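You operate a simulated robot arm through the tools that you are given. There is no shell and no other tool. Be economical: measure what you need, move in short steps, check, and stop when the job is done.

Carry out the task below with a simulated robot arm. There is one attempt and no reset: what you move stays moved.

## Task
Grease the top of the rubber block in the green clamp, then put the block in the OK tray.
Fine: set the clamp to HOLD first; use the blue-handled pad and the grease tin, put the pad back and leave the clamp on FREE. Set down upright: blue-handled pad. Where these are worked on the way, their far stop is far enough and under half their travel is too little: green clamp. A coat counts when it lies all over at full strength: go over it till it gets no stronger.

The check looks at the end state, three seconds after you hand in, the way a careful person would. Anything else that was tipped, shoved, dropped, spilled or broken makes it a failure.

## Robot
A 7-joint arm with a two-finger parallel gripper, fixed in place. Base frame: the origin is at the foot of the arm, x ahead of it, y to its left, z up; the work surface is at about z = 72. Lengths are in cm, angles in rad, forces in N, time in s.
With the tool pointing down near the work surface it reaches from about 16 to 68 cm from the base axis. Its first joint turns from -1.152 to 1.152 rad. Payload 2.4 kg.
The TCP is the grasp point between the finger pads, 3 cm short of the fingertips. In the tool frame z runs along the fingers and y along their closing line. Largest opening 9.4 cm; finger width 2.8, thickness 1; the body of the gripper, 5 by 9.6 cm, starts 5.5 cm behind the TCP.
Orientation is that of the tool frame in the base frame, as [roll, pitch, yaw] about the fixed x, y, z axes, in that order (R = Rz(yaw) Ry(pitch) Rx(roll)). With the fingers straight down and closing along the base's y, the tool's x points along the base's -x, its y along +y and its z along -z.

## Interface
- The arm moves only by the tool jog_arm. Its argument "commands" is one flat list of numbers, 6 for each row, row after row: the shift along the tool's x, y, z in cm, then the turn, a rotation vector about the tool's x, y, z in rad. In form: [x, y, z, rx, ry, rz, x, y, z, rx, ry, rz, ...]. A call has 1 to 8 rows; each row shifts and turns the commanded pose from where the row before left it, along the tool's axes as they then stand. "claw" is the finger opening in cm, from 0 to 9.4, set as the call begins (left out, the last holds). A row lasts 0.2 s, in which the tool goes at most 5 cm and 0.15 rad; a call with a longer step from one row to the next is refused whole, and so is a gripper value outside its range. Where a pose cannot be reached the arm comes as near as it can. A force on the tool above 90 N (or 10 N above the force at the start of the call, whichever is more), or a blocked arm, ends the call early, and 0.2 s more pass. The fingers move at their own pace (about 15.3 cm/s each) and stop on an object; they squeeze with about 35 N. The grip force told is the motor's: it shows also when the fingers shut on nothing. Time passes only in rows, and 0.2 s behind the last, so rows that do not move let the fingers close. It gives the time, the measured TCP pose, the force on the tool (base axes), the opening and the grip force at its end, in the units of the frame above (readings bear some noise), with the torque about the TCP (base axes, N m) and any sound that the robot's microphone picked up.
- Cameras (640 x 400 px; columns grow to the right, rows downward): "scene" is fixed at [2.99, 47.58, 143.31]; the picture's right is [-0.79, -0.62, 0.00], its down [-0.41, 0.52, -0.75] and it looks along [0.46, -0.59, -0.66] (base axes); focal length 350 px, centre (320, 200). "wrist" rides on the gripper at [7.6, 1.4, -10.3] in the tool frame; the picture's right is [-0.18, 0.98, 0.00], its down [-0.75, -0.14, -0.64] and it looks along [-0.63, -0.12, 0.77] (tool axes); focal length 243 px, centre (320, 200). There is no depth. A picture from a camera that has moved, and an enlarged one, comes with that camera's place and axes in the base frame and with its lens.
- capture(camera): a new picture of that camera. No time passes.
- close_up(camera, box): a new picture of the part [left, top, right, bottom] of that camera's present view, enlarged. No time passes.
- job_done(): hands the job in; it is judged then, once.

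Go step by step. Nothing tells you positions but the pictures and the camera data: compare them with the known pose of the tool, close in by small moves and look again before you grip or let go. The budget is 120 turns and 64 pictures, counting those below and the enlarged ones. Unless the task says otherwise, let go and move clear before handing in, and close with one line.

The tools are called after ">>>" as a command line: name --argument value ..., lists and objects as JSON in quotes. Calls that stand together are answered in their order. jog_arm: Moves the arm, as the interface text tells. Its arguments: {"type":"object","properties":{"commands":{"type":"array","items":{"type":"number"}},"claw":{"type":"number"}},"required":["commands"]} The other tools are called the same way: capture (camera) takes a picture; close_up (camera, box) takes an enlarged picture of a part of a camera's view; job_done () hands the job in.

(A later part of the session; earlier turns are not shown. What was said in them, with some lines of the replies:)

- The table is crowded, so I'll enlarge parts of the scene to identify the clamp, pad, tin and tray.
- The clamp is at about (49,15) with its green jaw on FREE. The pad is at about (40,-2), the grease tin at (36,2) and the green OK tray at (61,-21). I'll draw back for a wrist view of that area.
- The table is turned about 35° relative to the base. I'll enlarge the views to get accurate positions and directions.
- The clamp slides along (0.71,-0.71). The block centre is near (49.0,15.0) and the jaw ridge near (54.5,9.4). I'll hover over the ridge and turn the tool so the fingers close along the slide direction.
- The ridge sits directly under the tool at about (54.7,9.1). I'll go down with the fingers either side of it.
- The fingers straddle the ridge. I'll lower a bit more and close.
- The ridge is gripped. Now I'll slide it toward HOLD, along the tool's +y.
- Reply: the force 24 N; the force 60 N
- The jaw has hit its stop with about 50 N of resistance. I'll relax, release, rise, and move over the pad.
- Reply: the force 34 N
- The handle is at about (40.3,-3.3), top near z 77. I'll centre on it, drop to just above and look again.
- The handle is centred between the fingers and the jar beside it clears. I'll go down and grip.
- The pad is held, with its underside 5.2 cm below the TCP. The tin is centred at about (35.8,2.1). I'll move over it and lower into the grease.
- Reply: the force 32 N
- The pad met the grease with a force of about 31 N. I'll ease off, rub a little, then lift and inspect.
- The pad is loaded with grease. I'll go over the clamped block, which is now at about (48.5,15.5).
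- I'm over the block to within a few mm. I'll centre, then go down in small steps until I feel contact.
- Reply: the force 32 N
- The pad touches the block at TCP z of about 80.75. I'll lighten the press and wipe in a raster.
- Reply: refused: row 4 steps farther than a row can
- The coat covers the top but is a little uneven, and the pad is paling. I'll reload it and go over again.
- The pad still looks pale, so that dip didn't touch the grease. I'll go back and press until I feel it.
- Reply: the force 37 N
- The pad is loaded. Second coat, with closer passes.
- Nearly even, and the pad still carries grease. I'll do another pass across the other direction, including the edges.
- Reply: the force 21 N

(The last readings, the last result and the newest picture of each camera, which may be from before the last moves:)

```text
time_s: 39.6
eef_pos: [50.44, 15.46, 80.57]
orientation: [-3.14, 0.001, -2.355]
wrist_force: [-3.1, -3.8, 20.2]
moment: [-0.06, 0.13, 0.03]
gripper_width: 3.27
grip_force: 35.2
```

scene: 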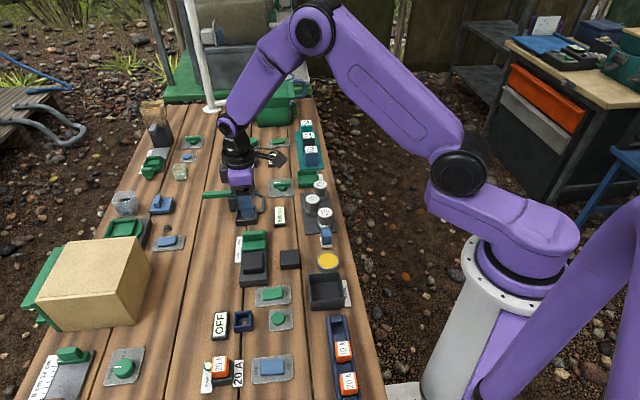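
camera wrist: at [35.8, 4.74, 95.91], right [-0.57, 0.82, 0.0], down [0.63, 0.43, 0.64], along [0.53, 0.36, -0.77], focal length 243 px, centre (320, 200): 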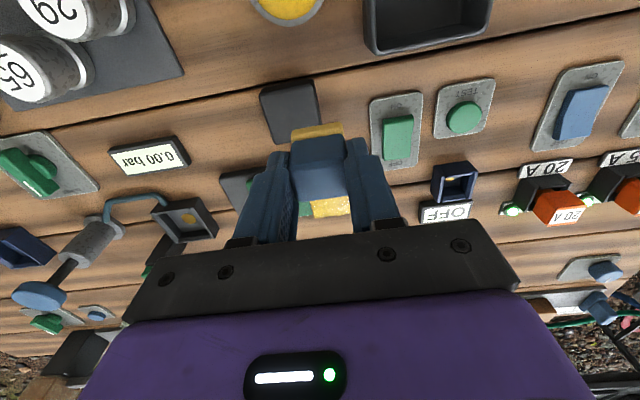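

>>> jog_arm --commands '[0, 0.9, 0, 0, 0, 0, 0, 0.9, 0, 0, 0, 0, 0, 0.8, 0, 0, 0, 0, 0.85, 0, 0, 0, 0, 0, 0, -0.9, 0, 0, 0, 0, 0, -0.9, 0, 0, 0, 0, 0, -0.8, 0, 0, 0, 0, 0.85, 0, 0, 0, 0, 0]'

>>> jog_arm --commands '[0, 0.9, 0, 0, 0, 0, 0, 0.9, 0, 0, 0, 0, 0, 0.8, 0, 0, 0, 0, 0.9, 0, 0, 0, 0, 0, 0, -0.9, 0, 0, 0, 0, 0, -0.9, 0, 0, 0, 0, 0, -0.8, 0, 0, 0, 0, -1.3, 1.3, 0, 0, 0, 0]'

>>> jog_arm --commands '[0, 0, -2, 0, 0, 0, 0, 0, -3, 0, 0, 0, 4.5, 0, 0, 0, 0, 0, 4.5, 0, 0, 0, 0, 0]'

>>> close_up --camera "scene" --box '[225, 220, 285, 290]'

```text
time_s: 41.4
eef_pos: [49.53, 14.61, 80.64]
orientation: [-3.136, 0.009, -2.353]
wrist_force: [2.9, 19.5, 28.4]
moment: [0.99, -0.1, 0.03]
gripper_width: 3.28
grip_force: 35.2
```

```text
time_s: 43.2
eef_pos: [48.13, 14.82, 80.61]
orientation: [3.136, -0.017, -2.358]
wrist_force: [-9.8, -2.8, 29.0]
moment: [-0.01, 0.04, -0.01]
gripper_width: 3.27
grip_force: 34.9
stopped in row 8: the force on the tool passed its limit at 94 N (the readings are from after the stop); the commanded pose is now the measured one
```

```text
time_s: 44.2
eef_pos: [41.97, 8.58, 85.72]
orientation: [3.137, -0.016, -2.36]
wrist_force: [0.7, -0.5, -0.1]
moment: [0.0, 0.02, -0.01]
gripper_width: 3.27
grip_force: 34.6
```

```text
5.71 times, centred on (255, 255) of scene
camera zoom: at [2.99, 47.58, 143.31], right [-0.79, -0.62, 0.0], down [-0.41, 0.52, -0.75], along [0.46, -0.59, -0.66], focal length 2002 px, centre (691, -114)
```

zoom: 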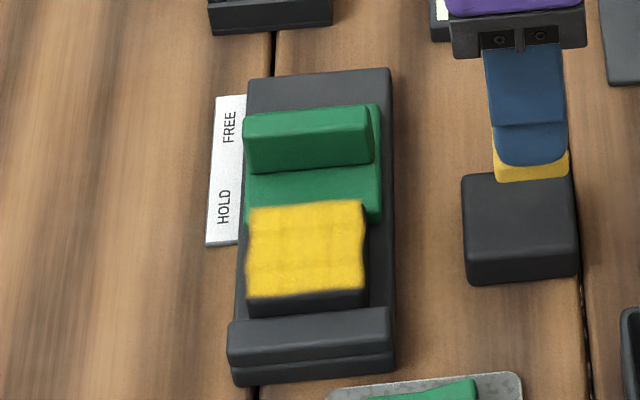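

>>> close_up --camera "scene" --box '[244, 252, 270, 278]'

>>> close_up --camera "wrist" --box '[220, 60, 420, 250]'

```text
15.38 times, centred on (257, 265) of scene
camera zoom: at [2.99, 47.58, 143.31], right [-0.79, -0.62, 0.0], down [-0.41, 0.52, -0.75], along [0.46, -0.59, -0.66], focal length 5390 px, centre (1289, -800)
```

zoom: 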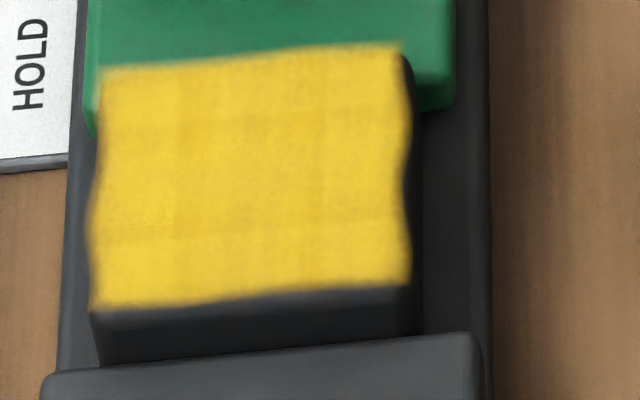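

```text
2.11 times, centred on (320, 155) of wrist
camera zoom: at [35.72, 4.22, 96.15], right [-0.56, 0.83, 0.0], down [0.64, 0.44, 0.63], along [0.52, 0.36, -0.78], focal length 511 px, centre (320, 295)
```

zoom: 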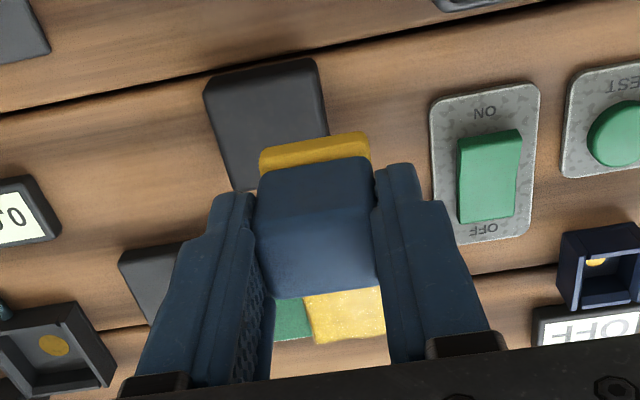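

The coat is even and full strength all over. Now I'll return the pad to its original spot, TCP (40.5,-3.3), and level the slight tilt.

>>> jog_arm --commands '[3.14, -2.45, 0, 0.0046, -0.016, -0.005, 3.14, -2.45, 0, 0, 0, 0, 3.14, -2.45, 0, 0, 0, 0, 0, 0, 3, 0, 0, 0, 0, 0, 3, 0, 0, 0]'

>>> close_up --camera "scene" --box '[280, 200, 360, 280]'

>>> capture --camera "wrist"

```text
time_s: 45.4
eef_pos: [40.49, -3.3, 79.72]
orientation: [-3.14, 0.0, -2.355]
wrist_force: [-0.8, 0.6, 0.1]
moment: [0.02, 0.01, -0.01]
gripper_width: 3.27
grip_force: 34.9
```

```text
5.00 times, centred on (320, 240) of scene
camera zoom: at [2.99, 47.58, 143.31], right [-0.79, -0.62, 0.0], down [-0.41, 0.52, -0.75], along [0.46, -0.59, -0.66], focal length 1752 px, centre (320, 0)
```

zoom: 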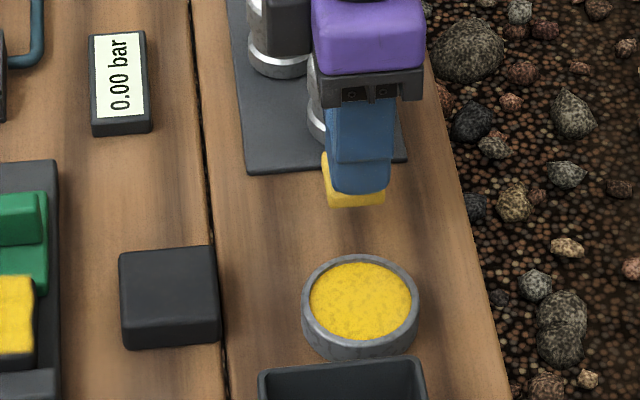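

```text
21 pictures are left
camera wrist: at [34.15, -7.76, 90.09], right [-0.57, 0.82, 0.0], down [0.63, 0.43, 0.64], along [0.53, 0.36, -0.77], focal length 243 px, centre (320, 200)
```

wrist: 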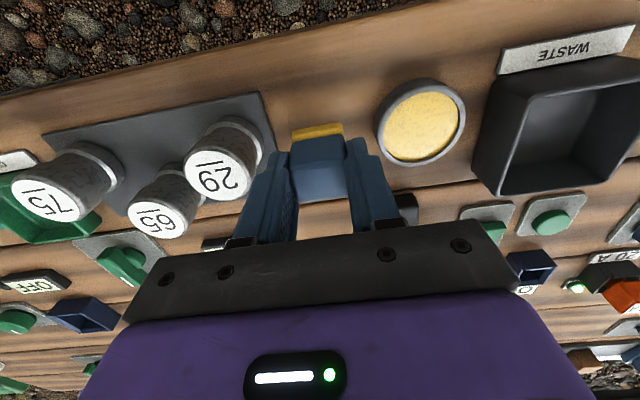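

>>> jog_arm --commands '[0, 0, 1.5, 0, 0, 0, 0, 0, 0.6, 0, 0, 0, 0, 0, 0.2, 0, 0, 0]'

>>> jog_arm --commands '[0, 0, 0.2, 0, 0, 0]'

```text
time_s: 46.2
eef_pos: [40.56, -3.41, 77.27]
orientation: [3.14, 0.0, -2.353]
wrist_force: [-0.2, -0.3, -0.7]
moment: [0.0, 0.0, 0.01]
gripper_width: 3.27
grip_force: 35.3
```

```text
time_s: 46.6
eef_pos: [40.44, -3.45, 77.21]
orientation: [3.139, -0.001, -2.354]
wrist_force: [0.4, -0.7, -0.5]
moment: [0.02, 0.0, 0.01]
gripper_width: 3.29
grip_force: 35.1
```

>>> jog_arm --commands '[0, 0, 0.12, 0, 0, 0]'

```text
time_s: 47.0
eef_pos: [40.53, -3.38, 77.08]
orientation: [3.14, 0.0, -2.354]
wrist_force: [-0.4, 0.8, 4.3]
moment: [0.02, 0.01, -0.01]
gripper_width: 3.26
grip_force: 35.0
```

The pad has just touched down. I'll open gently to a width that clears the jar, rise, and check.

>>> jog_arm --commands '[0, 0, 0, 0, 0, 0, 0, 0, 0, 0, 0, 0, 0, 0, -1.5, 0, 0, 0, 0, 0, -4, 0, 0, 0, 0, 0, -4.5, 0, 0, 0]' --claw 4.3

>>> jog_arm --commands '[-4.6, -0.2, 0, 0, 0, 0, -4.6, -0.2, 0, 0, 0, 0, -4.6, -0.2, 0, 0, 0, 0, -4.6, -0.2, 0, 0, 0, 0]' --claw 3.4

>>> capture --camera "wrist"

>>> close_up --camera "scene" --box '[220, 190, 360, 290]'

```text
time_s: 48.2
eef_pos: [40.81, -3.49, 87.0]
orientation: [3.14, -0.002, -2.356]
wrist_force: [0.5, 0.4, -0.3]
moment: [-0.01, -0.01, 0.0]
gripper_width: 4.33
grip_force: 0.1
```

```text
time_s: 49.2
eef_pos: [54.43, 9.08, 87.44]
orientation: [3.141, -0.002, -2.353]
wrist_force: [0.2, -0.3, 0.0]
moment: [-0.03, 0.03, -0.02]
gripper_width: 3.41
grip_force: 0.1
```

```text
20 pictures are left
camera wrist: at [48.04, 4.6, 97.65], right [-0.57, 0.82, 0.0], down [0.63, 0.43, 0.64], along [0.53, 0.36, -0.77], focal length 243 px, centre (320, 200)
```

wrist: 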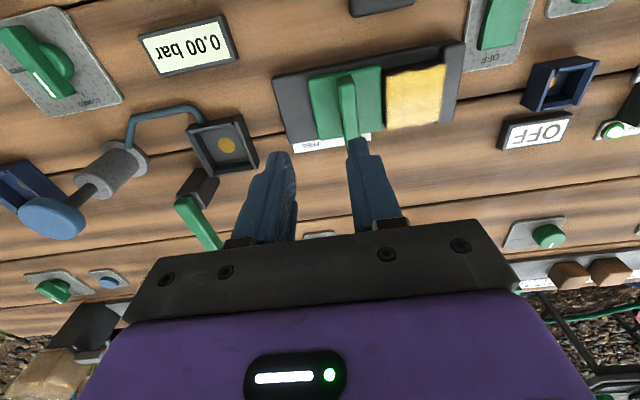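

```text
4.00 times, centred on (290, 240) of scene
camera zoom: at [2.99, 47.58, 143.31], right [-0.79, -0.62, 0.0], down [-0.41, 0.52, -0.75], along [0.46, -0.59, -0.66], focal length 1402 px, centre (440, 40)
```

zoom: 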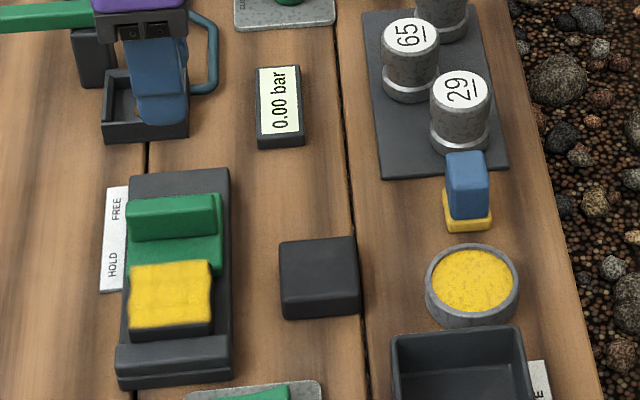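

The pad is back and upright. Next I'll grip the ridge again at (52.8,11.1) and pull the jaw back to FREE.

>>> jog_arm --commands '[-0.3, 2.5, 1, 0, 0, 0, 0, 0, 4, 0, 0, 0, 0, 0, 2.3, 0, 0, 0, 0, 0, 0.9, 0, 0, 0]'

>>> jog_arm --commands '[0, 0, 0, 0, 0, 0, 0, 0, 0, 0, 0, 0]' --claw 0.5

>>> jog_arm --commands '[0, -0.4, 0, 0, 0, 0, 0, -0.5, 0, 0, 0, 0, 0, -0.5, 0, 0, 0, 0, 0, -0.5, 0, 0, 0, 0, 0, -0.4, 0, 0, 0, 0]'

>>> close_up --camera "scene" --box '[215, 200, 305, 290]'

```text
time_s: 50.2
eef_pos: [52.59, 10.86, 78.87]
orientation: [-3.14, 0.002, -2.353]
wrist_force: [0.2, 0.4, -0.2]
moment: [0.04, 0.04, 0.0]
gripper_width: 3.38
grip_force: 0.0
```

```text
time_s: 50.8
eef_pos: [52.75, 10.91, 78.86]
orientation: [-3.141, 0.001, -2.357]
wrist_force: [7.9, -5.9, -10.1]
moment: [0.16, -0.54, -0.03]
gripper_width: 1.35
grip_force: 45.1
```

```text
time_s: 52.0
eef_pos: [54.18, 9.3, 78.79]
orientation: [3.14, 0.0, -2.354]
wrist_force: [-0.2, -4.4, 11.2]
moment: [-0.86, 0.79, 0.0]
gripper_width: 1.36
grip_force: 45.0
```

```text
4.44 times, centred on (260, 245) of scene
camera zoom: at [2.97, 47.57, 143.32], right [-0.79, -0.62, 0.0], down [-0.41, 0.52, -0.75], along [0.46, -0.59, -0.66], focal length 1557 px, centre (587, 0)
```

zoom: 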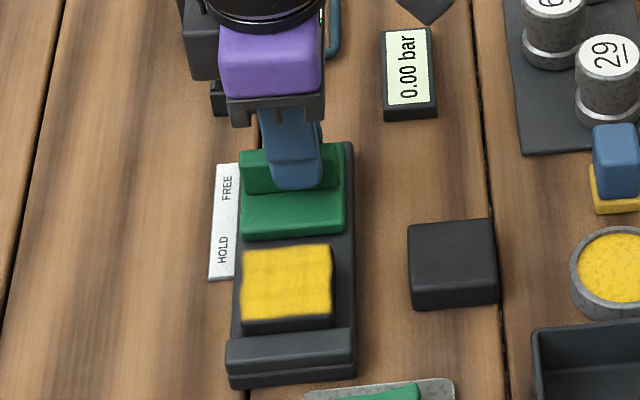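

Moving well. I'll carry on to the FREE end stop.

>>> jog_arm --commands '[0, -0.4, 0, 0, 0, 0, 0, -0.4, 0, 0, 0, 0]'

```text
time_s: 52.6
eef_pos: [54.63, 8.83, 78.75]
orientation: [3.14, 0.001, -2.355]
wrist_force: [-4.1, -4.7, 12.5]
moment: [0.26, -0.33, -0.1]
gripper_width: 1.33
grip_force: 44.8
```

>>> jog_arm --commands '[0, -0.3, 0, 0, 0, 0, 0, -0.3, 0, 0, 0, 0]'

```text
time_s: 53.2
eef_pos: [54.89, 8.78, 78.73]
orientation: [3.136, -0.006, -2.35]
wrist_force: [-21.5, 13.4, 23.7]
moment: [0.03, 0.1, -0.84]
gripper_width: 1.33
grip_force: 44.9
```

The jaw is at the FREE stop. I'll release, rise, move over the block and turn 90° so the fingers grip its free sides.

>>> jog_arm --commands '[0, 0.4, 0, 0, 0, 0]'

>>> jog_arm --commands '[0, 0, 0, 0, 0, 0, 0, 0, -1, 0, 0, 0, 0, 0, -4.5, 0, 0, 0, 0, 0, -4.5, 0, 0, 0, -0.15, 4.6, 0, 0, 0, 0, -0.15, 4.5, 0, 0, 0, 0]' --claw 3.4

>>> jog_arm --commands '[0, 0, 0, 0, 0, 0.143, 0, 0, 0, 0, 0, 0.143, 0, 0, 0, 0, 0, 0.143, 0, 0, 0, 0, 0, 0.143, 0, 0, 0, 0, 0, 0.143, 0, 0, 0, 0, 0, 0.143]' --claw 7

>>> jog_arm --commands '[0, 0, 0, 0, 0, 0.143, 0, 0, 0, 0, 0, 0.143, 0, 0, 0, 0, 0, 0.143, 0, 0, 0, 0, 0, 0.143, 0, 0, 0, 0, 0, 0.141]'

>>> capture --camera "wrist"

>>> close_up --camera "scene" --box '[215, 200, 305, 290]'

```text
time_s: 53.6
eef_pos: [54.82, 8.74, 78.86]
orientation: [3.14, -0.002, -2.353]
wrist_force: [-10.8, 10.3, 14.1]
moment: [-0.59, 1.09, -0.18]
gripper_width: 1.32
grip_force: 44.5
```

```text
time_s: 55.0
eef_pos: [48.5, 15.56, 88.97]
orientation: [3.139, -0.002, -2.354]
wrist_force: [-0.1, 0.3, -0.8]
moment: [0.01, -0.01, -0.01]
gripper_width: 3.41
grip_force: 0.1
```

```text
time_s: 56.4
eef_pos: [48.62, 15.44, 88.75]
orientation: [-3.141, -0.001, 3.068]
wrist_force: [0.2, -0.2, 0.2]
moment: [-0.02, 0.01, 0.03]
gripper_width: 6.99
grip_force: 0.1
```

```text
time_s: 57.6
eef_pos: [48.67, 15.42, 88.88]
orientation: [-3.141, -0.003, 2.356]
wrist_force: [0.1, 0.3, 0.3]
moment: [-0.01, -0.02, -0.01]
gripper_width: 7.03
grip_force: 0.1
```

```text
17 pictures are left
camera wrist: at [44.29, 21.76, 99.16], right [0.83, 0.56, 0.0], down [0.43, -0.63, 0.64], along [0.36, -0.53, -0.77], focal length 243 px, centre (320, 200)
```

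wrist: 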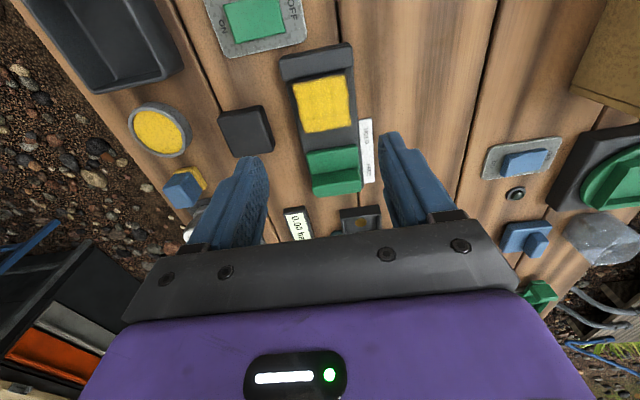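

```text
4.44 times, centred on (260, 245) of scene
camera zoom: at [2.99, 47.58, 143.31], right [-0.79, -0.62, 0.0], down [-0.41, 0.52, -0.75], along [0.46, -0.59, -0.66], focal length 1557 px, centre (587, 0)
```

zoom: 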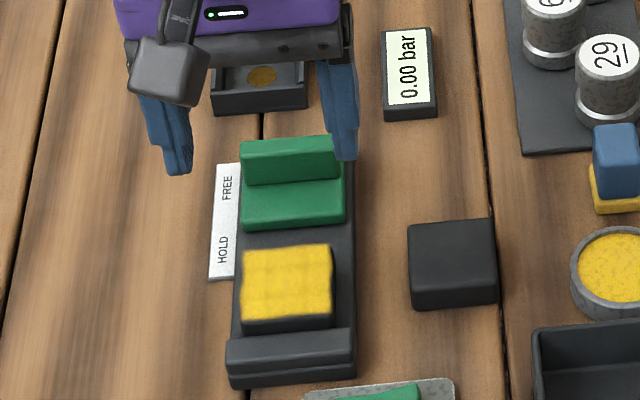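

The block centre is at about (48.95,15.45), nearly under the TCP. I'll adjust, descend and check.

>>> jog_arm --commands '[-0.18, 0.22, 4, 0, 0, 0, 0, 0, 4, 0, 0, 0, 0, 0, 2, 0, 0, 0]' --claw 6.8

>>> capture --camera "wrist"

>>> close_up --camera "scene" --box '[215, 200, 305, 290]'

```text
time_s: 58.4
eef_pos: [48.9, 15.27, 78.85]
orientation: [3.141, 0.0, 2.358]
wrist_force: [-0.1, 0.4, -0.1]
moment: [0.03, 0.04, -0.01]
gripper_width: 6.79
grip_force: 0.0
```

```text
15 pictures are left
camera wrist: at [44.57, 21.57, 89.15], right [0.82, 0.57, 0.0], down [0.43, -0.63, 0.64], along [0.36, -0.53, -0.77], focal length 243 px, centre (320, 200)
```

wrist: 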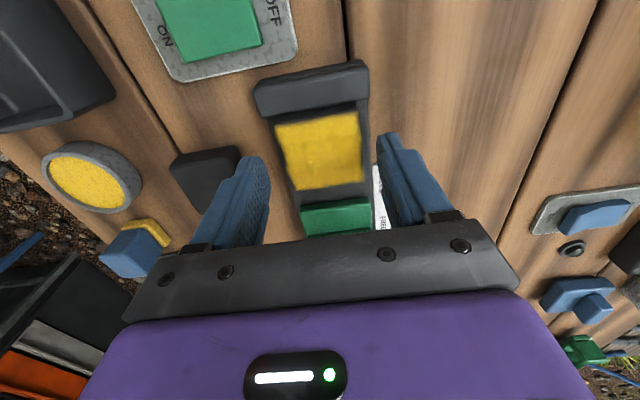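

```text
4.44 times, centred on (260, 245) of scene
camera zoom: at [2.99, 47.58, 143.31], right [-0.79, -0.62, 0.0], down [-0.41, 0.52, -0.75], along [0.46, -0.59, -0.66], focal length 1557 px, centre (587, 0)
```

zoom: 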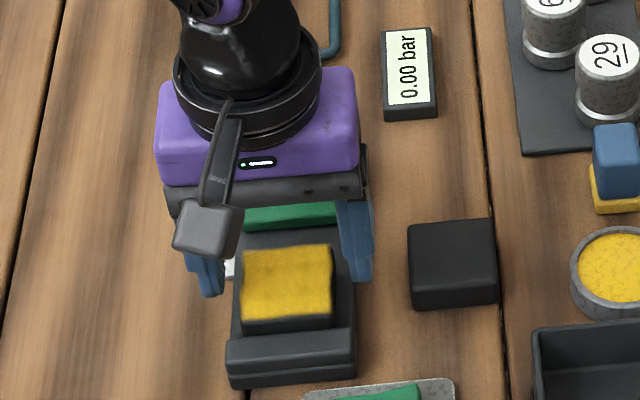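

>>> jog_arm --commands '[0, 0, 1, 0, 0, 0, 0, 0, 0.6, 0, 0, 0, 0, 0, 0.4, 0, 0, 0]'

>>> jog_arm --commands '[0, 0, 0, 0, 0, 0, 0, 0, 0, 0, 0, 0]' --claw 3.5

>>> close_up --camera "scene" --box '[215, 200, 305, 290]'

```text
time_s: 59.2
eef_pos: [48.98, 15.26, 76.87]
orientation: [-3.141, 0.002, 2.358]
wrist_force: [-0.3, -0.2, -0.9]
moment: [-0.04, 0.0, -0.02]
gripper_width: 6.81
grip_force: 0.1
```

```text
time_s: 59.8
eef_pos: [48.94, 15.39, 76.98]
orientation: [-3.141, -0.001, 2.358]
wrist_force: [0.0, -0.6, -0.1]
moment: [0.0, -0.04, -0.01]
gripper_width: 4.88
grip_force: 34.7
```

```text
4.44 times, centred on (260, 245) of scene
camera zoom: at [2.99, 47.58, 143.31], right [-0.79, -0.62, 0.0], down [-0.41, 0.52, -0.75], along [0.46, -0.59, -0.66], focal length 1557 px, centre (587, 0)
```

zoom: 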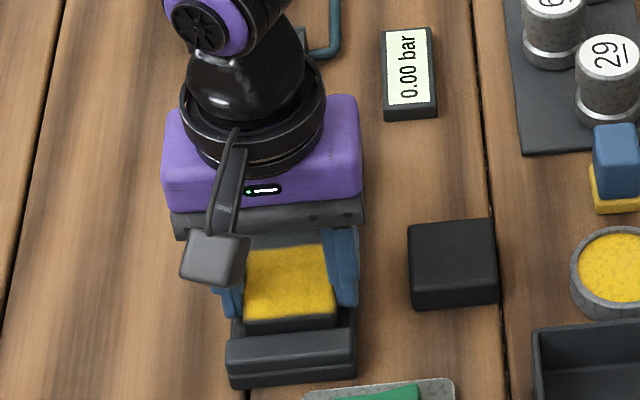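

The block is gripped at 4.9 cm wide. I'll lift it and carry it toward the OK tray, stopping short to look.

>>> jog_arm --commands '[0, 0, -1, 0, 0, 0, 0, 0, -3, 0, 0, 0, 0, 0, -4.5, 0, 0, 0, 0, 0, -4.5, 0, 0, 0]'

>>> jog_arm --commands '[-3.9, -2.25, 0, 0, 0, 0, -3.9, -2.25, 0, 0, 0, 0, -3.9, -2.25, 0, 0, 0, 0, -3.9, -2.25, 0, 0, 0, 0, -3.9, -2.25, 0, 0, 0, 0, -3.9, -2.25, 0, 0, 0, 0, -3.9, -2.25, 0, 0, 0, 0]'

>>> capture --camera "wrist"

>>> close_up --camera "scene" --box '[230, 120, 350, 210]'

```text
time_s: 60.8
eef_pos: [48.81, 15.4, 89.99]
orientation: [-3.14, -0.002, 2.358]
wrist_force: [0.9, 0.0, -0.3]
moment: [0.01, 0.03, 0.01]
gripper_width: 4.87
grip_force: 34.8
```

```text
time_s: 62.4
eef_pos: [57.28, -15.0, 89.93]
orientation: [3.141, 0.0, 2.359]
wrist_force: [0.7, -0.1, -0.3]
moment: [0.0, -0.01, 0.02]
gripper_width: 4.9
grip_force: 35.1
```

```text
12 pictures are left
camera wrist: at [52.87, -8.73, 100.1], right [0.82, 0.57, 0.0], down [0.44, -0.63, 0.64], along [0.36, -0.53, -0.77], focal length 243 px, centre (320, 200)
```

wrist: 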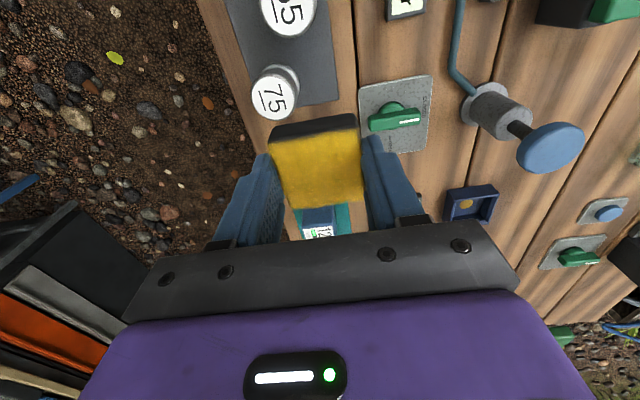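

```text
4.44 times, centred on (290, 165) of scene
camera zoom: at [2.99, 47.58, 143.31], right [-0.79, -0.62, 0.0], down [-0.41, 0.52, -0.75], along [0.46, -0.59, -0.66], focal length 1557 px, centre (453, 356)
```

zoom: 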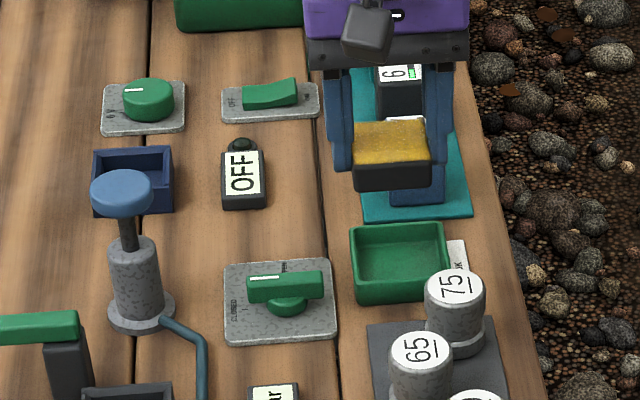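

The OK tray rim is about 7 cm wide, centred at (61.3,-20.85) with the rim near z 74. The fingers won't fit beside the block inside it, so I'll lower until the fingertips are just above the rim.

>>> jog_arm --commands '[-3.5, -0.65, 0, 0, 0, 0, -3.5, -0.65, 0, 0, 0, 0, 0, 0, 4, 0, 0, 0, 0, 0, 4, 0, 0, 0]'

>>> close_up --camera "scene" --box '[260, 130, 350, 210]'

>>> close_up --camera "wrist" --box '[200, 50, 440, 250]'

```text
time_s: 63.4
eef_pos: [61.28, -20.97, 81.67]
orientation: [-3.141, 0.001, 2.357]
wrist_force: [-0.2, -0.2, -0.5]
moment: [-0.03, -0.04, 0.0]
gripper_width: 4.91
grip_force: 35.1
```

```text
5.00 times, centred on (305, 170) of scene
camera zoom: at [2.99, 47.58, 143.31], right [-0.79, -0.62, 0.0], down [-0.41, 0.52, -0.75], along [0.46, -0.59, -0.66], focal length 1752 px, centre (395, 350)
```

zoom: 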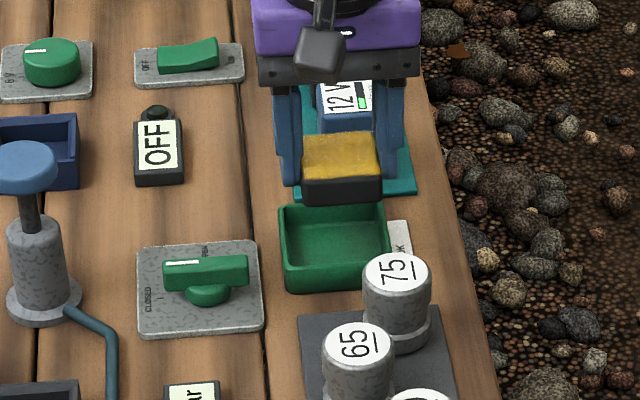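

```text
2.00 times, centred on (320, 150) of wrist
camera zoom: at [56.79, -14.62, 91.98], right [0.82, 0.57, 0.0], down [0.43, -0.63, 0.64], along [0.36, -0.53, -0.77], focal length 485 px, centre (320, 300)
```

zoom: 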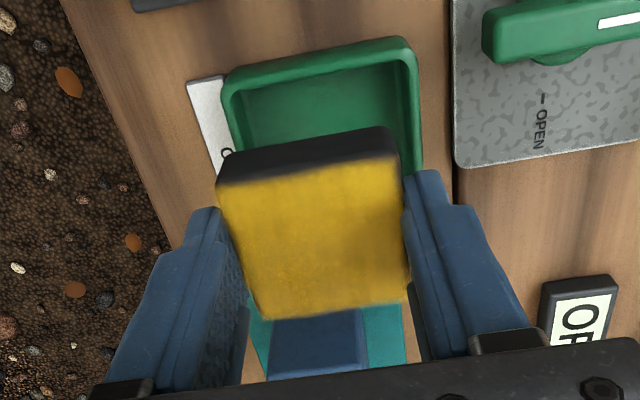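

>>> jog_arm --commands '[0, 0.2, 2, 0, 0, 0, 0, 0, 1.2, 0, 0, 0]'

>>> close_up --camera "scene" --box '[270, 150, 340, 205]'

>>> close_up --camera "wrist" --box '[220, 70, 420, 220]'

```text
time_s: 64.0
eef_pos: [61.3, -20.74, 78.54]
orientation: [-3.142, 0.0, 2.357]
wrist_force: [-0.2, 0.3, -0.5]
moment: [-0.01, 0.0, -0.01]
gripper_width: 4.89
grip_force: 35.4
```

```text
7.27 times, centred on (305, 178) of scene
camera zoom: at [2.99, 47.58, 143.31], right [-0.79, -0.62, 0.0], down [-0.41, 0.52, -0.75], along [0.46, -0.59, -0.66], focal length 2548 px, centre (429, 364)
```

zoom: 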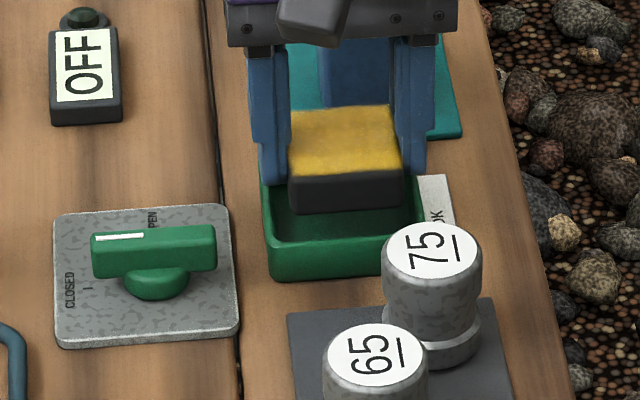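

```text
2.67 times, centred on (320, 145) of wrist
camera zoom: at [56.98, -14.38, 88.84], right [0.82, 0.57, 0.0], down [0.43, -0.63, 0.64], along [0.36, -0.53, -0.77], focal length 647 px, centre (320, 347)
```

zoom: 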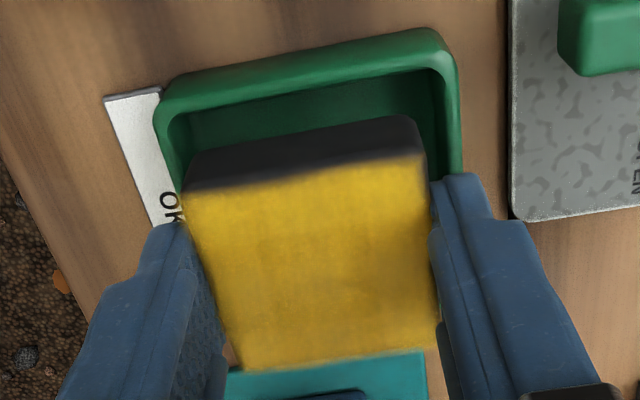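

The fingers would meet the rim while the block bottom is still about 1.6 cm above the tray floor, and I don't want to drop it that far. I'll take it back to the open clamp and regrip it higher, so it hangs well below the fingertips.

>>> jog_arm --commands '[0, 0, -4, 0, 0, 0, 0, 0, -4, 0, 0, 0, 0, 0, -3.5, 0, 0, 0]'

>>> jog_arm --commands '[4.285, 2.1, 0, 0, 0, 0, 4.285, 2.1, 0, 0, 0, 0, 4.285, 2.1, 0, 0, 0, 0, 4.285, 2.1, 0, 0, 0, 0, 4.285, 2.1, 0, 0, 0, 0, 4.285, 2.1, 0, 0, 0, 0, 4.285, 2.1, 0, 0, 0, 0, 4.285, 2.1, 0, 0, 0, 0]'

>>> jog_arm --commands '[0, 0, 4.5, 0, 0, 0, 0, 0, 4.5, 0, 0, 0, 0, 0, 2, 0, 0, 0]'

>>> close_up --camera "scene" --box '[215, 200, 305, 290]'

```text
time_s: 64.8
eef_pos: [61.45, -20.75, 90.1]
orientation: [-3.141, -0.001, 2.359]
wrist_force: [-0.1, -0.3, -0.5]
moment: [0.01, 0.0, -0.01]
gripper_width: 4.91
grip_force: 34.9
```

```text
time_s: 66.6
eef_pos: [48.64, 15.32, 90.21]
orientation: [3.141, 0.0, 2.359]
wrist_force: [-0.3, -0.8, 0.0]
moment: [0.04, 0.02, 0.0]
gripper_width: 4.91
grip_force: 35.4
```

```text
time_s: 67.4
eef_pos: [48.74, 15.41, 79.03]
orientation: [-3.141, 0.0, 2.359]
wrist_force: [-0.5, 0.0, -1.2]
moment: [0.0, 0.0, 0.0]
gripper_width: 4.91
grip_force: 34.5
```

```text
4.44 times, centred on (260, 245) of scene
camera zoom: at [2.99, 47.58, 143.31], right [-0.79, -0.62, 0.0], down [-0.41, 0.52, -0.75], along [0.46, -0.59, -0.66], focal length 1557 px, centre (587, 0)
```

zoom: 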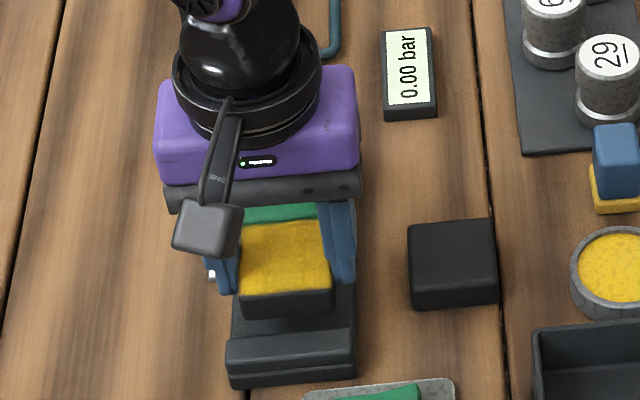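

>>> jog_arm --commands '[-0.4, 0.1, 1.0, 0, 0, 0, 0, 0, 0.7, 0, 0, 0, 0, 0, 0.2, 0, 0, 0]'

>>> jog_arm --commands '[0, 0, 0.12, 0, 0, 0]'

```text
time_s: 68.2
eef_pos: [49.13, 15.09, 77.21]
orientation: [-3.139, -0.001, 2.358]
wrist_force: [0.5, -0.3, -1.0]
moment: [-0.02, -0.01, -0.03]
gripper_width: 4.89
grip_force: 34.8
```

```text
time_s: 68.6
eef_pos: [49.13, 15.15, 77.2]
orientation: [-3.142, -0.001, 2.358]
wrist_force: [0.4, 0.7, -1.1]
moment: [-0.03, -0.03, 0.0]
gripper_width: 4.89
grip_force: 35.1
```

>>> jog_arm --commands '[0, 0, 0.12, 0, 0, 0, 0, 0, 0.08, 0, 0, 0]'

```text
time_s: 69.2
eef_pos: [49.22, 15.14, 76.94]
orientation: [-3.141, 0.0, 2.357]
wrist_force: [0.4, -0.2, -0.7]
moment: [0.02, 0.03, -0.02]
gripper_width: 4.88
grip_force: 35.5
```

>>> jog_arm --commands '[0, 0, 0.04, 0, 0, 0, 0, 0, 0, 0, 0, 0, 0, 0, -0.85, 0, 0, 0]' --claw 6.4

>>> jog_arm --commands '[0, 0, 0, 0, 0, 0, 0, 0, 0, 0, 0, 0]' --claw 3.5

>>> jog_arm --commands '[0, 0, -1, 0, 0, 0, 0, 0, -3, 0, 0, 0, 0, 0, -4.5, 0, 0, 0, 0, 0, -4.0, 0, 0, 0]'

>>> capture --camera "scene"

```text
time_s: 70.0
eef_pos: [49.1, 15.18, 77.82]
orientation: [3.14, -0.002, 2.356]
wrist_force: [0.9, -0.4, 0.2]
moment: [-0.01, 0.03, -0.03]
gripper_width: 6.39
grip_force: 0.0
```

```text
time_s: 70.6
eef_pos: [49.27, 15.19, 77.83]
orientation: [-3.141, -0.002, 2.359]
wrist_force: [0.4, -0.2, -0.7]
moment: [-0.01, -0.04, -0.01]
gripper_width: 4.9
grip_force: 34.9
```

```text
time_s: 71.6
eef_pos: [49.19, 15.14, 90.32]
orientation: [-3.14, -0.002, 2.359]
wrist_force: [-1.6, -0.4, -1.4]
moment: [-0.01, 0.04, 0.02]
gripper_width: 4.89
grip_force: 35.1
```

```text
5 pictures are left
```

scene: 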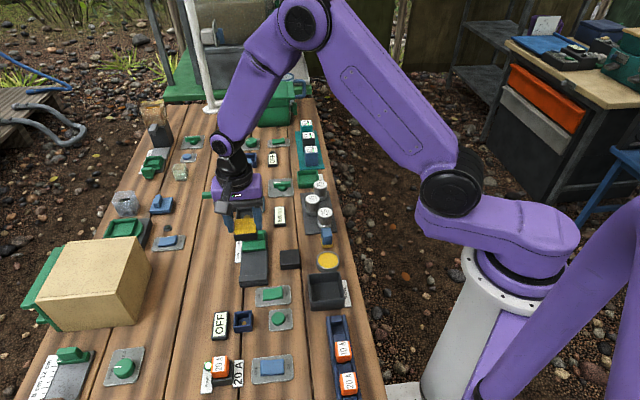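

The block is held higher now. I'll carry it back to the tray with a corrected target of (61.3,-20.5).

>>> jog_arm --commands '[-4.216, -2.076, 0, 0, 0, 0, -4.216, -2.076, 0, 0, 0, 0, -4.216, -2.076, 0, 0, 0, 0, -4.216, -2.076, 0, 0, 0, 0, -4.216, -2.076, 0, 0, 0, 0, -4.216, -2.076, 0, 0, 0, 0, -4.216, -2.076, 0, 0, 0, 0, -4.216, -2.076, 0, 0, 0, 0]'

>>> jog_arm --commands '[0, 0, 4, 0, 0, 0, 0, 0, 4, 0, 0, 0, 0, 0, 2.5, 0, 0, 0]'

>>> close_up --camera "wrist" --box '[220, 70, 420, 220]'

```text
time_s: 73.4
eef_pos: [61.52, -20.5, 90.42]
orientation: [-3.14, -0.002, 2.361]
wrist_force: [0.9, 1.1, -0.8]
moment: [-0.01, 0.04, 0.01]
gripper_width: 4.89
grip_force: 35.2
```

```text
time_s: 74.2
eef_pos: [61.41, -20.41, 79.77]
orientation: [-3.141, 0.001, 2.357]
wrist_force: [0.9, 0.0, -0.6]
moment: [-0.03, -0.03, 0.03]
gripper_width: 4.89
grip_force: 35.2
```

```text
2.67 times, centred on (320, 145) of wrist
camera zoom: at [57.09, -14.13, 90.07], right [0.82, 0.57, 0.0], down [0.43, -0.63, 0.64], along [0.36, -0.53, -0.77], focal length 647 px, centre (320, 347)
```

zoom: 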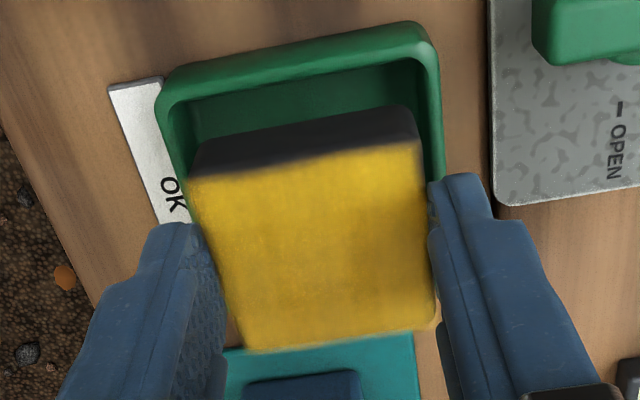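

The block is centred over the tray in both directions. I'll lower it in small steps, watching the force.

>>> jog_arm --commands '[0, 0, 0.8, 0, 0, 0, 0, 0, 0.6, 0, 0, 0, 0, 0, 0.4, 0, 0, 0]'

>>> close_up --camera "scene" --box '[270, 150, 340, 205]'

```text
time_s: 75.0
eef_pos: [61.45, -20.43, 77.93]
orientation: [3.141, -0.003, 2.359]
wrist_force: [0.0, -0.5, -1.0]
moment: [0.02, -0.01, -0.02]
gripper_width: 4.88
grip_force: 34.9
```

```text
7.27 times, centred on (305, 178) of scene
camera zoom: at [2.99, 47.58, 143.31], right [-0.79, -0.62, 0.0], down [-0.41, 0.52, -0.75], along [0.46, -0.59, -0.66], focal length 2548 px, centre (429, 364)
```

zoom: 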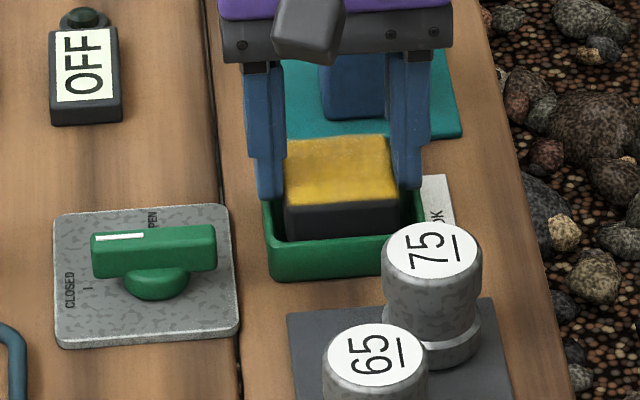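

The block is entering the tray cleanly. I'll go a little lower.

>>> jog_arm --commands '[0, 0, 0.25, 0, 0, 0, 0, 0, 0.2, 0, 0, 0]'

```text
time_s: 75.6
eef_pos: [61.27, -20.31, 77.46]
orientation: [-3.141, -0.002, 2.357]
wrist_force: [-0.1, -0.4, -1.0]
moment: [-0.01, 0.03, 0.0]
gripper_width: 4.88
grip_force: 34.7
```

>>> jog_arm --commands '[0, 0, 0.12, 0, 0, 0, 0, 0, 0.1, 0, 0, 0]'

>>> close_up --camera "scene" --box '[280, 155, 330, 200]'

```text
time_s: 76.2
eef_pos: [61.44, -20.43, 77.25]
orientation: [3.14, 0.0, 2.359]
wrist_force: [-0.7, -0.1, -0.8]
moment: [0.02, 0.04, 0.01]
gripper_width: 4.9
grip_force: 34.7
```

```text
8.89 times, centred on (305, 178) of scene
camera zoom: at [2.99, 47.58, 143.31], right [-0.79, -0.62, 0.0], down [-0.41, 0.52, -0.75], along [0.46, -0.59, -0.66], focal length 3114 px, centre (453, 400)
```

zoom: 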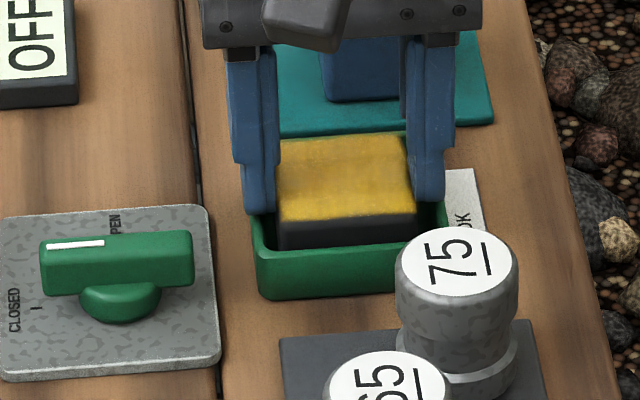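

No contact, so the fingertips are just above the rim and the block hangs inside, close to the floor. I'll open slightly to release it, then rise.

>>> jog_arm --commands '[0, 0, 0, 0, 0, 0, 0, 0, 0, 0, 0, 0, 0, 0, 0, 0, 0, 0, 0, 0, -1.5, 0, 0, 0, 0, 0, -4, 0, 0, 0, 0, 0, -4.5, 0, 0, 0]' --claw 5.8

>>> jog_arm --commands '[0, 4.5, -1, 0, 0, 0, 0, 4.5, 0, 0, 0, 0, 4, 2, 0, 0, 0, 0]'

>>> capture --camera "scene"

```text
time_s: 77.6
eef_pos: [61.29, -20.32, 87.38]
orientation: [-3.14, -0.002, 2.359]
wrist_force: [-0.3, 0.5, 0.0]
moment: [0.0, -0.02, -0.01]
gripper_width: 5.8
grip_force: 0.0
```

```text
time_s: 78.4
eef_pos: [66.29, -10.0, 88.11]
orientation: [-3.141, -0.002, 2.359]
wrist_force: [-0.9, -1.7, 0.1]
moment: [0.03, -0.01, 0.01]
gripper_width: 5.8
grip_force: 0.1
```

```text
1 pictures are left
```

scene: 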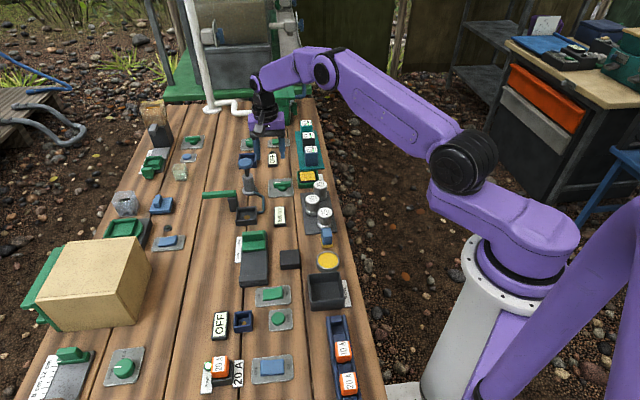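

>>> close_up --camera "scene" --box '[220, 155, 360, 290]'

```text
2.96 times, centred on (290, 222) of scene
camera zoom: at [2.99, 47.57, 143.31], right [-0.79, -0.62, 0.0], down [-0.41, 0.52, -0.75], along [0.46, -0.59, -0.66], focal length 1038 px, centre (409, 133)
```

zoom: 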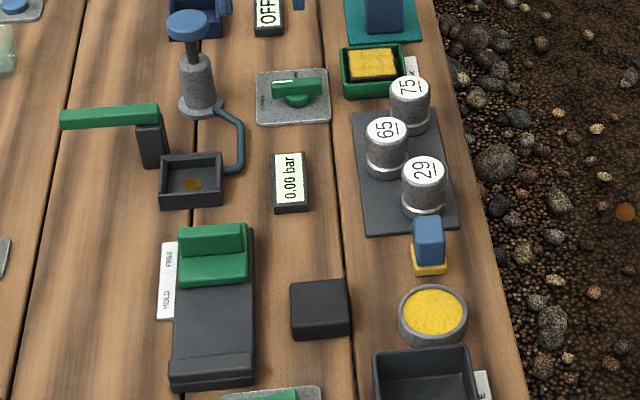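

The block lies flat in the OK tray with its coat intact, the clamp is on FREE, the pad is back upright and the arm is clear. I'm handing in now.

>>> job_done

```text
The job is handed in.
```

The block is greased all over and sits in the OK tray, the pad is back upright in its place, and the clamp is on FREE; the job is handed in.
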